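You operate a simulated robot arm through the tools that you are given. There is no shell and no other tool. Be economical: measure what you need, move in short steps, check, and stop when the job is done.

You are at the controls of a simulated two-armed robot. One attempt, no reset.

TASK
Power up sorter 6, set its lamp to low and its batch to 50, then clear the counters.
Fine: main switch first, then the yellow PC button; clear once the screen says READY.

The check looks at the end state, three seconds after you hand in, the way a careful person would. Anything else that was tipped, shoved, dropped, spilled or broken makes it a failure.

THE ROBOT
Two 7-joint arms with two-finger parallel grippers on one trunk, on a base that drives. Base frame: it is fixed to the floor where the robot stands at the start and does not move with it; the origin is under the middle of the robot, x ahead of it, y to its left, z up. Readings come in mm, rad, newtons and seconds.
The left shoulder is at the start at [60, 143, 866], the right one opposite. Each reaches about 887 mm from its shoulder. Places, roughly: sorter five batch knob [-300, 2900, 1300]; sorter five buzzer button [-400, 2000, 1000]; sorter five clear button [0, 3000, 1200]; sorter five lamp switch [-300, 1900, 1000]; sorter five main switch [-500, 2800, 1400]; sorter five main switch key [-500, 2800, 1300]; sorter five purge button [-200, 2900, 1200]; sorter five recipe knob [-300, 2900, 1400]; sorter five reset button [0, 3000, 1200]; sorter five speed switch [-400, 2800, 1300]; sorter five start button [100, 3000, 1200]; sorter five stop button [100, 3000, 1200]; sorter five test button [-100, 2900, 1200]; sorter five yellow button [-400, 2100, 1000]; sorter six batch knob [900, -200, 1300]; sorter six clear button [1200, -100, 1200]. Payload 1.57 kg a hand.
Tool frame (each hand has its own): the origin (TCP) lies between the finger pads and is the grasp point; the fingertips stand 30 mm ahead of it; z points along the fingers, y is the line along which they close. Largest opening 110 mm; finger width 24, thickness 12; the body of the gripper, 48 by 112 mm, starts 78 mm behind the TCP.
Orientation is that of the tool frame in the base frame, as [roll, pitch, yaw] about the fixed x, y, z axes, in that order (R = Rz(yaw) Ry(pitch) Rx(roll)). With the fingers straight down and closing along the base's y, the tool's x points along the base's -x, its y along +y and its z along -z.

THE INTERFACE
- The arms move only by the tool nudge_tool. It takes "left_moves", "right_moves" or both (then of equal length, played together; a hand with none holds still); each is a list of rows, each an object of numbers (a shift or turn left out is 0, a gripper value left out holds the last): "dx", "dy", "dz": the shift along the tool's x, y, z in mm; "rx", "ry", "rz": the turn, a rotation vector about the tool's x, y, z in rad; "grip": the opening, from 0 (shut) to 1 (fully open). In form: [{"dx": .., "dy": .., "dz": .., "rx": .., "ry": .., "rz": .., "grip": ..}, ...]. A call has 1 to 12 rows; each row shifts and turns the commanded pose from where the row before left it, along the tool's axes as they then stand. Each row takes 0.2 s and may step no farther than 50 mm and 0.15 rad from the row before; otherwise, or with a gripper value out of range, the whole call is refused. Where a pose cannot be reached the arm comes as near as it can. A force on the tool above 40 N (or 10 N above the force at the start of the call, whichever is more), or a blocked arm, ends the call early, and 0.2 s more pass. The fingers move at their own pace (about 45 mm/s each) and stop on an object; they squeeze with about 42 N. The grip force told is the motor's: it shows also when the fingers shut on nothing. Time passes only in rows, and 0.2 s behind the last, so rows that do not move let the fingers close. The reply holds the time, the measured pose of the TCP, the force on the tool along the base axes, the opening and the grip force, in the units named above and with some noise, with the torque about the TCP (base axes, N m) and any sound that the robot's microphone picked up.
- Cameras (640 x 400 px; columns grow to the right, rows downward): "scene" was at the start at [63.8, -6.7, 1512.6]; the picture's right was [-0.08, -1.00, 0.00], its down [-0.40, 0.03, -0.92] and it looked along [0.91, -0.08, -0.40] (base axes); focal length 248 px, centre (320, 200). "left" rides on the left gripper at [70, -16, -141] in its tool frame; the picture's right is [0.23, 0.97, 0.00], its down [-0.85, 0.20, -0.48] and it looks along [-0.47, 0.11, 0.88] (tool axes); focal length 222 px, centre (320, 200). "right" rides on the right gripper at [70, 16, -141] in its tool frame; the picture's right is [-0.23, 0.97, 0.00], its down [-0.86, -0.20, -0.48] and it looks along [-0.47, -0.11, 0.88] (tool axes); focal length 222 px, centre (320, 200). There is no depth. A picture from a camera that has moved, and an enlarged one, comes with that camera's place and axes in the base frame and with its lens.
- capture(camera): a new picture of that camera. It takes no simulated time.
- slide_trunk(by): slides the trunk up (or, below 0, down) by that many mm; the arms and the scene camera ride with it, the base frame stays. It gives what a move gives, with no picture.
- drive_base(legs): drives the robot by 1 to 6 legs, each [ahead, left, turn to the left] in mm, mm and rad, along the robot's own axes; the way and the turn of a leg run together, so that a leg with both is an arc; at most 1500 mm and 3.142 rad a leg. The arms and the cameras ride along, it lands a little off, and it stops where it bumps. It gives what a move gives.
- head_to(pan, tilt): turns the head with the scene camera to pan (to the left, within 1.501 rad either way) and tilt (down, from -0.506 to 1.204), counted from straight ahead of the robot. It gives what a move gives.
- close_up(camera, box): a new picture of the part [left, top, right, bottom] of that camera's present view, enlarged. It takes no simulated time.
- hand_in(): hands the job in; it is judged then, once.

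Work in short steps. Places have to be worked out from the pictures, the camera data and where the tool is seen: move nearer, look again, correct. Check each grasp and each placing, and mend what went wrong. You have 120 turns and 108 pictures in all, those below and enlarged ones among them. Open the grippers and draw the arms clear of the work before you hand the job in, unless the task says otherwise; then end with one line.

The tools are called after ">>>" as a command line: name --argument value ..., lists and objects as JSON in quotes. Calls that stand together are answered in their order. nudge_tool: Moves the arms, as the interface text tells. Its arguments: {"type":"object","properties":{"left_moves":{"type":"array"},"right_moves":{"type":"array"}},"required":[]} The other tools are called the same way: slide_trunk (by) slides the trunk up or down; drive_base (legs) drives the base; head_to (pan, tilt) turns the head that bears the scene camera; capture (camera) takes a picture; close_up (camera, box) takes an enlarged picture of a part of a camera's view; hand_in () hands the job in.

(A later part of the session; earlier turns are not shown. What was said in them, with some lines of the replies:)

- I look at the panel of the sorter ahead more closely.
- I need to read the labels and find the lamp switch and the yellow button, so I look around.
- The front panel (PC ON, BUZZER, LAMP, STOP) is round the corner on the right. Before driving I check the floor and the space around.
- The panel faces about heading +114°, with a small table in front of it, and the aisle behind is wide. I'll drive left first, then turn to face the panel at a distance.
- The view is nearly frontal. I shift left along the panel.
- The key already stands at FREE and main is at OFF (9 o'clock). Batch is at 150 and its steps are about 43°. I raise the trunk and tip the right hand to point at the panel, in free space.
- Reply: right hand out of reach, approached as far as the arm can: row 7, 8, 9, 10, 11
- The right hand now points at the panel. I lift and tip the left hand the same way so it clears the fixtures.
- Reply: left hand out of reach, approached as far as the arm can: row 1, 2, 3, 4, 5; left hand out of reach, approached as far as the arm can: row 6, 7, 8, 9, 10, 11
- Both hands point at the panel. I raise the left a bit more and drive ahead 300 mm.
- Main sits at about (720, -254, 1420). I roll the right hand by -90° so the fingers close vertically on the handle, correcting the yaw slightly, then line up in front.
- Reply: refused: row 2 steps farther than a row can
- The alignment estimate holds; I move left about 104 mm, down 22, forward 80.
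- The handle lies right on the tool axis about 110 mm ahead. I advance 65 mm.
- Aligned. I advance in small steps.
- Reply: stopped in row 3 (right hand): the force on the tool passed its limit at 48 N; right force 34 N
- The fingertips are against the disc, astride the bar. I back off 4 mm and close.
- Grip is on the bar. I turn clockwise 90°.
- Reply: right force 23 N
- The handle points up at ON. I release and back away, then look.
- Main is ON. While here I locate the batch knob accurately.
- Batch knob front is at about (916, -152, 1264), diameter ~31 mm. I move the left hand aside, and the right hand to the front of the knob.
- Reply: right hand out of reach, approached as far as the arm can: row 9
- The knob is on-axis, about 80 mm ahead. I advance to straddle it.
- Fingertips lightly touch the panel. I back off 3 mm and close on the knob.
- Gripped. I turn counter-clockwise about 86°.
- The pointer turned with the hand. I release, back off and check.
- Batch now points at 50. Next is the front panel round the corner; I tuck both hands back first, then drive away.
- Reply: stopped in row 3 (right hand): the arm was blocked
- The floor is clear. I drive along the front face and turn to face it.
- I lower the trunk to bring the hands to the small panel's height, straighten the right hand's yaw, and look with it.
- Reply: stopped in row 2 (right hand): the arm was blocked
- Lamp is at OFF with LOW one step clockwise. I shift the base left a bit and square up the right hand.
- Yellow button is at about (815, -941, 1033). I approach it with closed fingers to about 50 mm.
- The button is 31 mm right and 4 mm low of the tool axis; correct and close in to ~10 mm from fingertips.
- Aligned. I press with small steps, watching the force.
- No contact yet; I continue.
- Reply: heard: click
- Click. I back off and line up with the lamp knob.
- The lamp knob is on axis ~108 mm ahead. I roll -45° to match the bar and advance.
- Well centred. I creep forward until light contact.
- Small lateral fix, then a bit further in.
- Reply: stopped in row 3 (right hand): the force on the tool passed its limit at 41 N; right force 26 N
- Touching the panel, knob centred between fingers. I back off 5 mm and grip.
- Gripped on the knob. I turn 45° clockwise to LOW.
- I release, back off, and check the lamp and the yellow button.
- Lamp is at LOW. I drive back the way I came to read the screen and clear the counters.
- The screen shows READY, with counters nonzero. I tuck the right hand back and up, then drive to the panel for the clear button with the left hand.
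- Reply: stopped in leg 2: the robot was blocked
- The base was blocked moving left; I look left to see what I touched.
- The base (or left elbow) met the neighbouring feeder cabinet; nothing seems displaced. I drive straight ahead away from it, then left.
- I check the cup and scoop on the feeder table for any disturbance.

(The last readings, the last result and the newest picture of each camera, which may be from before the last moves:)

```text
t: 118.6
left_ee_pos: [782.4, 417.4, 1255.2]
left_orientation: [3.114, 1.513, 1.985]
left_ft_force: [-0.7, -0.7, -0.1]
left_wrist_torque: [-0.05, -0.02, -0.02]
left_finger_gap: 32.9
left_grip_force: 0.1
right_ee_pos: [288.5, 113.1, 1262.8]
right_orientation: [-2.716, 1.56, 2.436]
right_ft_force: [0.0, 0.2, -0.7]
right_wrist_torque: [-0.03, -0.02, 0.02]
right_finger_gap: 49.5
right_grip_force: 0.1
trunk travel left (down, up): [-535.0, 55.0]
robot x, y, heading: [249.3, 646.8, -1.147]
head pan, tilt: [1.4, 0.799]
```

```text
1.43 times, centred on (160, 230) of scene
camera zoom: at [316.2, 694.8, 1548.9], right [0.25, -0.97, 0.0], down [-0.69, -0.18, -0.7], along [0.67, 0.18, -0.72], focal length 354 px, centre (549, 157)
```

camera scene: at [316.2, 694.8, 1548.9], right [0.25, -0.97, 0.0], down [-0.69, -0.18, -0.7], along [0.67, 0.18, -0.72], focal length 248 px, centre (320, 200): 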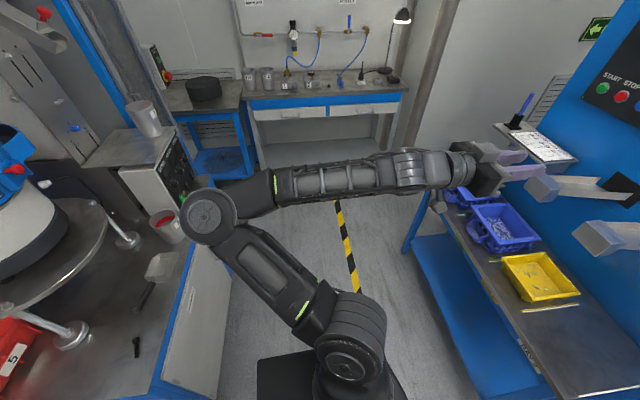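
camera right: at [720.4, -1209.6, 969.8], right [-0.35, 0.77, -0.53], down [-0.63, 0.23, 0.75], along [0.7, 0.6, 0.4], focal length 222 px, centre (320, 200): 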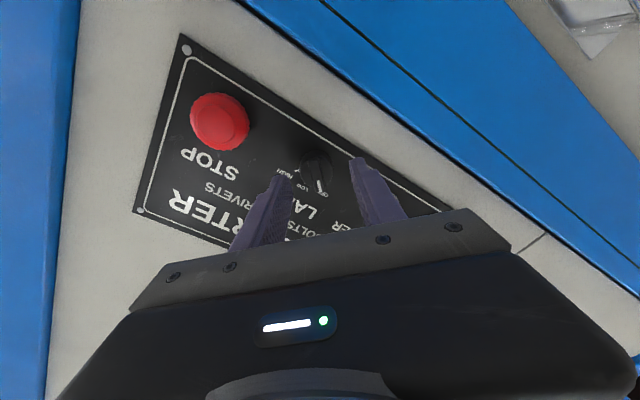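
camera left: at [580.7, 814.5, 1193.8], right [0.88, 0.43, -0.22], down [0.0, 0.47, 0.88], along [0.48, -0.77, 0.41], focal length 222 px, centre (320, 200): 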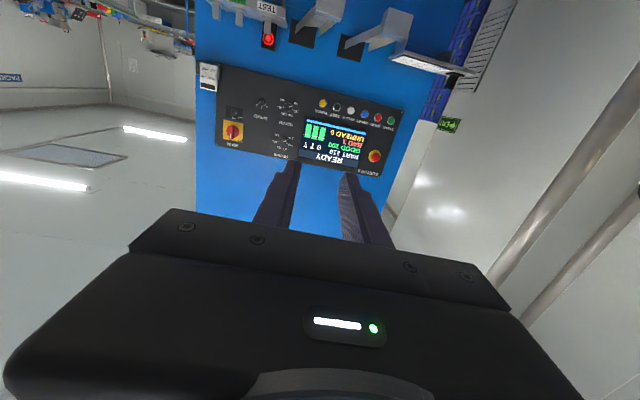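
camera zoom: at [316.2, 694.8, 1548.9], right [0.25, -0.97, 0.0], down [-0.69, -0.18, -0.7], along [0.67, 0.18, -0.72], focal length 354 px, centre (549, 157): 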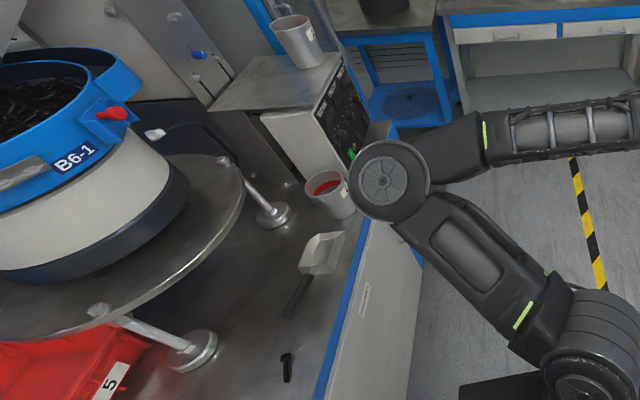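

All upright. I go ahead 220 mm more, then left 160.

>>> drive_base --legs '[[220, 0, 0], [0, 160, 0]]'

>>> capture --camera "scene"

>>> capture --camera "left"

```text
t: 121.3
left_ee_pos: [1021.9, 285.5, 1254.7]
left_orientation: [3.135, 1.514, 2.008]
left_ft_force: [0.2, 0.1, 1.0]
left_wrist_torque: [-0.01, 0.0, -0.07]
left_finger_gap: 33.1
left_grip_force: 0.1
right_ee_pos: [529.0, -19.3, 1263.7]
right_orientation: [-2.559, 1.563, 2.595]
right_ft_force: [0.6, 0.5, -0.3]
right_wrist_torque: [0.01, -0.03, -0.03]
right_finger_gap: 49.5
right_grip_force: 0.1
trunk travel left (down, up): [-535.0, 55.0]
robot x, y, heading: [488.7, 514.5, -1.142]
head pan, tilt: [1.4, 0.799]
```

```text
40 pictures are left
camera scene: at [554.9, 563.2, 1548.8], right [0.25, -0.97, 0.0], down [-0.69, -0.18, -0.7], along [0.67, 0.18, -0.72], focal length 248 px, centre (320, 200)
```

scene: 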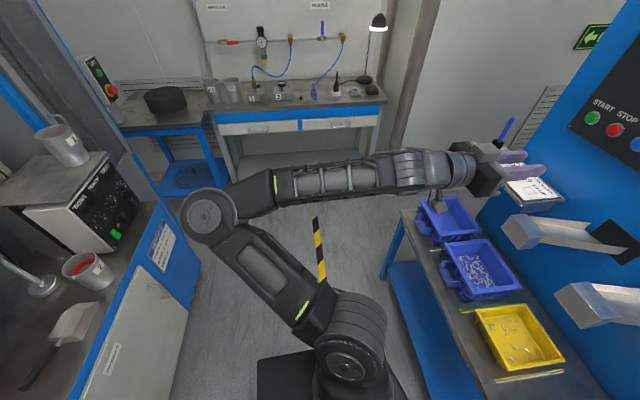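

```text
39 pictures are left
camera left: at [945.1, 409.5, 1193.2], right [0.87, 0.43, -0.23], down [0.0, 0.47, 0.88], along [0.49, -0.77, 0.42], focal length 222 px, centre (320, 200)
```

left: 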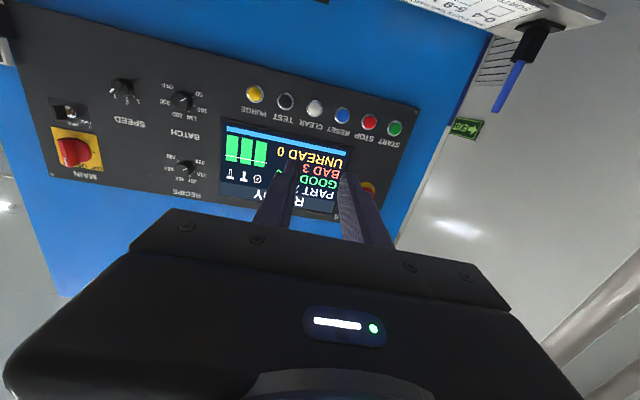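

Clear button is about 366 mm ahead of the left TCP, near (1166, -50, 1223). I level the hand, close the fingers, and move in most of the way.

>>> nudge_tool --left_moves '[{"ry": -0.057, "grip": 0}, {"rx": 0.04, "dx": 30}, {"dz": 45}, {"dz": 45}, {"dz": 45}, {"dz": 45}, {"dz": 40}, {"dz": 30}]'

>>> capture --camera "left"

>>> head_to --pan 0.3 --tilt 0.5

>>> capture --camera "scene"

```text
t: 123.1
left_ee_pos: [1119.3, 54.9, 1226.8]
left_orientation: [1.6, 1.569, 0.431]
left_ft_force: [0.5, -0.3, -0.2]
left_wrist_torque: [-0.03, 0.0, 0.03]
left_finger_gap: 0.0
left_grip_force: 21.1
right_ee_pos: [527.7, -20.5, 1262.8]
right_orientation: [-2.709, 1.562, 2.446]
right_ft_force: [0.2, -0.2, 0.2]
right_wrist_torque: [-0.02, -0.02, -0.02]
right_finger_gap: 49.6
right_grip_force: 0.2
trunk travel left (down, up): [-535.0, 55.0]
robot x, y, heading: [486.7, 514.5, -1.143]
head pan, tilt: [1.4, 0.799]
```

```text
38 pictures are left
camera left: at [1049.9, 178.0, 1156.3], right [0.9, 0.38, -0.23], down [-0.01, 0.52, 0.86], along [0.44, -0.77, 0.47], focal length 222 px, centre (320, 200)
```

left: 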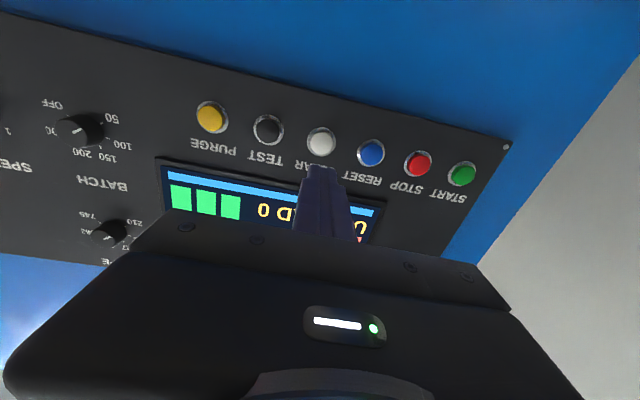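

```text
t: 124.5
left_ee_pos: [1118.7, 56.9, 1227.7]
left_orientation: [1.441, 1.568, 0.277]
left_ft_force: [0.2, 0.7, 0.1]
left_wrist_torque: [0.0, 0.01, 0.01]
left_finger_gap: 0.0
left_grip_force: 21.2
right_ee_pos: [527.0, -20.6, 1263.4]
right_orientation: [-2.667, 1.56, 2.484]
right_ft_force: [0.0, -0.1, -0.2]
right_wrist_torque: [0.04, -0.01, 0.0]
right_finger_gap: 49.2
right_grip_force: 0.0
trunk travel left (down, up): [-535.0, 55.0]
robot x, y, heading: [485.2, 517.6, -1.141]
head pan, tilt: [0.3, 0.499]
```

```text
37 pictures are left
camera scene: at [536.1, 474.1, 1574.8], right [-0.75, -0.67, 0.0], down [-0.32, 0.36, -0.88], along [0.59, -0.65, -0.48], focal length 248 px, centre (320, 200)
```

scene: 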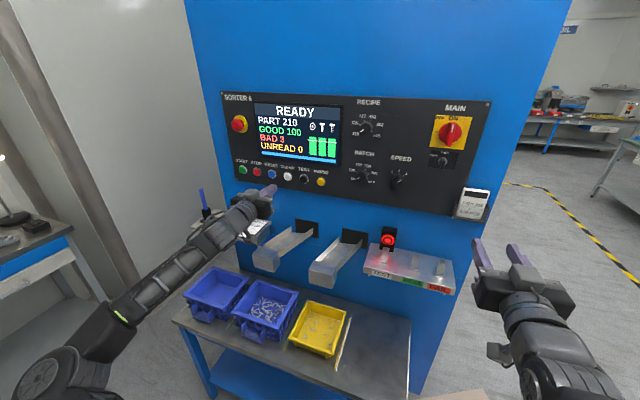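

The button is ~115 mm ahead and 9 mm below axis. I move 9 down and 68 forward.

>>> nudge_tool --left_moves '[{"dx": 9}, {"dz": 40}, {"dz": 28}]'

>>> capture --camera "left"

>>> close_up --camera "scene" --box '[220, 150, 340, 240]'

```text
t: 125.2
left_ee_pos: [1145.2, -8.2, 1218.0]
left_orientation: [1.43, 1.569, 0.263]
left_ft_force: [0.4, 0.2, 0.5]
left_wrist_torque: [0.04, 0.01, 0.0]
left_finger_gap: 0.1
left_grip_force: 21.2
right_ee_pos: [526.7, -20.5, 1263.0]
right_orientation: [-2.692, 1.563, 2.46]
right_ft_force: [0.7, -0.8, 0.0]
right_wrist_torque: [-0.01, 0.01, -0.01]
right_finger_gap: 49.3
right_grip_force: 0.1
trunk travel left (down, up): [-535.0, 55.0]
robot x, y, heading: [489.2, 510.9, -1.141]
head pan, tilt: [0.3, 0.499]
```

```text
36 pictures are left
camera left: at [1076.2, 115.4, 1146.8], right [0.9, 0.38, -0.22], down [-0.01, 0.52, 0.86], along [0.44, -0.77, 0.47], focal length 222 px, centre (320, 200)
```

left: 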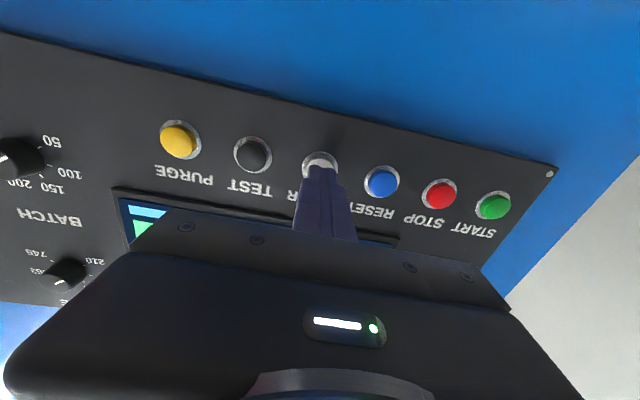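

```text
4.44 times, centred on (280, 195) of scene
camera zoom: at [536.0, 473.7, 1574.9], right [-0.75, -0.67, 0.0], down [-0.32, 0.36, -0.88], along [0.58, -0.65, -0.48], focal length 1100 px, centre (498, 222)
```

zoom: 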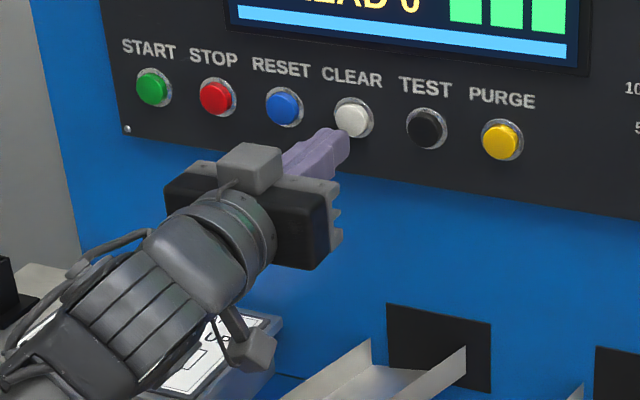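

Nearly centred; I lower 4 mm and press in small steps.

>>> nudge_tool --left_moves '[{"dx": 4, "dz": 6}, {"dz": 5}, {"dz": 3}, {"dz": 3}, {"dz": 3}]'

```text
t: 126.5
left_ee_pos: [1152.9, -25.6, 1213.7]
left_orientation: [1.429, 1.571, 0.26]
left_ft_force: [-0.1, -0.2, 0.0]
left_wrist_torque: [0.04, -0.02, 0.01]
left_finger_gap: 0.0
left_grip_force: 21.5
right_ee_pos: [525.7, -20.5, 1263.8]
right_orientation: [-2.673, 1.562, 2.478]
right_ft_force: [-0.5, -0.8, 0.0]
right_wrist_torque: [-0.04, 0.0, -0.01]
right_finger_gap: 49.4
right_grip_force: 0.1
trunk travel left (down, up): [-535.0, 55.0]
robot x, y, heading: [486.0, 511.5, -1.141]
head pan, tilt: [0.3, 0.499]
```

No contact yet; a few more millimetres.

>>> nudge_tool --left_moves '[{"dz": 3}, {"dz": 3}, {"dz": 3}, {"dz": 2}]'

>>> capture --camera "scene"

```text
t: 127.5
left_ee_pos: [1156.1, -35.1, 1213.2]
left_orientation: [1.305, 1.569, 0.137]
left_ft_force: [-2.2, 7.1, -2.6]
left_wrist_torque: [0.02, 0.0, -0.04]
left_finger_gap: 0.2
left_grip_force: 21.6
right_ee_pos: [526.6, -18.5, 1264.2]
right_orientation: [-2.614, 1.562, 2.539]
right_ft_force: [-0.2, 0.1, -0.4]
right_wrist_torque: [-0.01, 0.02, -0.01]
right_finger_gap: 49.6
right_grip_force: 0.2
trunk travel left (down, up): [-535.0, 55.0]
robot x, y, heading: [486.4, 509.1, -1.142]
head pan, tilt: [0.3, 0.499]
heard: click
```

```text
34 pictures are left
camera scene: at [535.7, 475.2, 1574.9], right [-0.75, -0.67, 0.0], down [-0.32, 0.36, -0.88], along [0.58, -0.66, -0.48], focal length 248 px, centre (320, 200)
```

scene: 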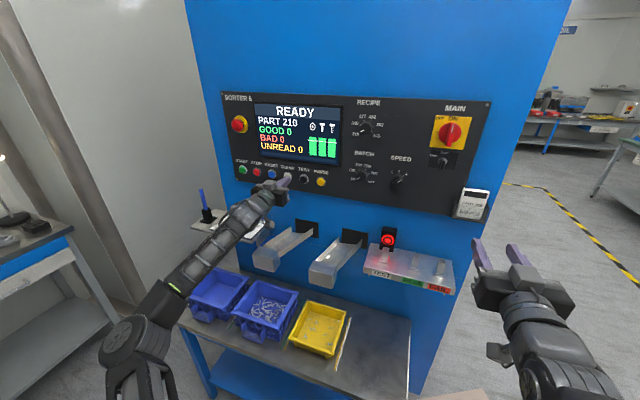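

Counters are all 0. I withdraw the left hand, open it, and check the whole panel.

>>> nudge_tool --left_moves '[{"dz": -30}, {"dz": -50}, {"dz": -50}, {"dz": -50}, {"dz": -50, "grip": 0.6}, {}]'

>>> close_up --camera "scene" --box '[210, 80, 500, 260]'

>>> close_up --camera "scene" --box '[330, 90, 430, 200]'

```text
t: 128.8
left_ee_pos: [1068.0, 174.6, 1213.0]
left_orientation: [1.568, 1.57, 0.401]
left_ft_force: [-0.7, -0.1, 0.0]
left_wrist_torque: [0.01, 0.03, -0.01]
left_finger_gap: 50.1
left_grip_force: 0.0
right_ee_pos: [526.8, -19.5, 1262.8]
right_orientation: [-2.688, 1.561, 2.465]
right_ft_force: [0.1, 0.5, 0.3]
right_wrist_torque: [0.02, 0.01, 0.01]
right_finger_gap: 49.4
right_grip_force: 0.0
trunk travel left (down, up): [-535.0, 55.0]
robot x, y, heading: [487.5, 514.5, -1.135]
head pan, tilt: [0.3, 0.499]
```

```text
2.21 times, centred on (355, 170) of scene
camera zoom: at [536.4, 473.4, 1574.8], right [-0.75, -0.67, 0.0], down [-0.32, 0.36, -0.88], along [0.58, -0.65, -0.48], focal length 546 px, centre (243, 266)
```

zoom: 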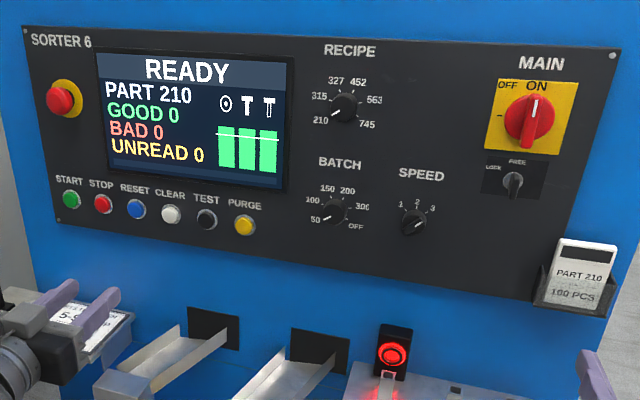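

```text
3.64 times, centred on (380, 145) of scene
camera zoom: at [536.4, 473.4, 1574.8], right [-0.75, -0.67, 0.0], down [-0.32, 0.36, -0.88], along [0.58, -0.65, -0.48], focal length 900 px, centre (102, 400)
```

zoom: 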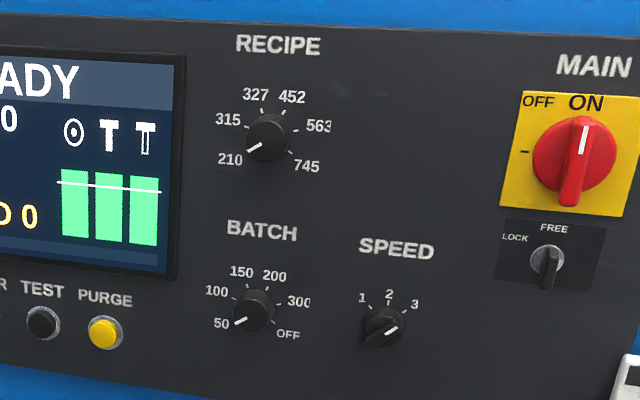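

All is set: READY, zero counters, main ON, batch 50, recipe and speed unchanged. I open the hands and back away a little.

>>> drive_base --legs '[[-120, 0, 0]]'

>>> nudge_tool --left_moves '[{"grip": 1}, {}, {}, {}]' --right_moves '[{"grip": 1}, {}, {}, {}]'

>>> capture --camera "scene"

```text
t: 130.1
left_ee_pos: [1016.8, 282.7, 1214.2]
left_orientation: [0.761, 1.569, -0.407]
left_ft_force: [-0.4, 0.5, 0.7]
left_wrist_torque: [0.03, 0.03, 0.04]
left_finger_gap: 65.8
left_grip_force: 0.0
right_ee_pos: [477.6, 89.2, 1264.4]
right_orientation: [-2.582, 1.565, 2.57]
right_ft_force: [-0.7, 1.6, -0.1]
right_wrist_torque: [0.01, 0.02, 0.0]
right_finger_gap: 49.6
right_grip_force: 0.0
trunk travel left (down, up): [-535.0, 55.0]
robot x, y, heading: [441.1, 620.8, -1.143]
head pan, tilt: [0.3, 0.499]
```

```text
t: 131.1
left_ee_pos: [1017.5, 282.8, 1212.9]
left_orientation: [1.365, 1.569, 0.195]
left_ft_force: [0.9, -0.1, -0.3]
left_wrist_torque: [-0.04, -0.01, -0.03]
left_finger_gap: 110.2
left_grip_force: 0.0
right_ee_pos: [476.6, 87.4, 1264.0]
right_orientation: [-2.663, 1.562, 2.486]
right_ft_force: [-0.4, 0.5, 0.3]
right_wrist_torque: [0.0, 0.0, 0.01]
right_finger_gap: 110.1
right_grip_force: 0.0
trunk travel left (down, up): [-535.0, 55.0]
robot x, y, heading: [439.3, 621.7, -1.148]
head pan, tilt: [0.3, 0.499]
```

```text
31 pictures are left
camera scene: at [486.6, 582.4, 1574.9], right [-0.75, -0.66, 0.0], down [-0.32, 0.36, -0.88], along [0.58, -0.66, -0.48], focal length 248 px, centre (320, 200)
```

scene: 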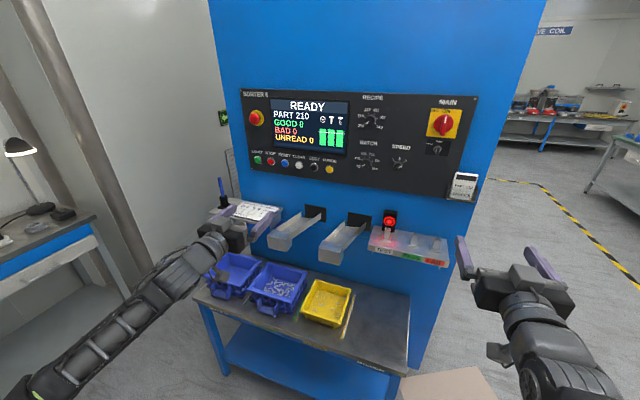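

The end state is right, and both hands are open and clear. I hand in.

>>> hand_in

```text
The job is handed in.
```

Sorter 6 is powered up and its screen reads READY; the lamp is on low, the batch is at 50, the counters are at zero, and the job is handed in.
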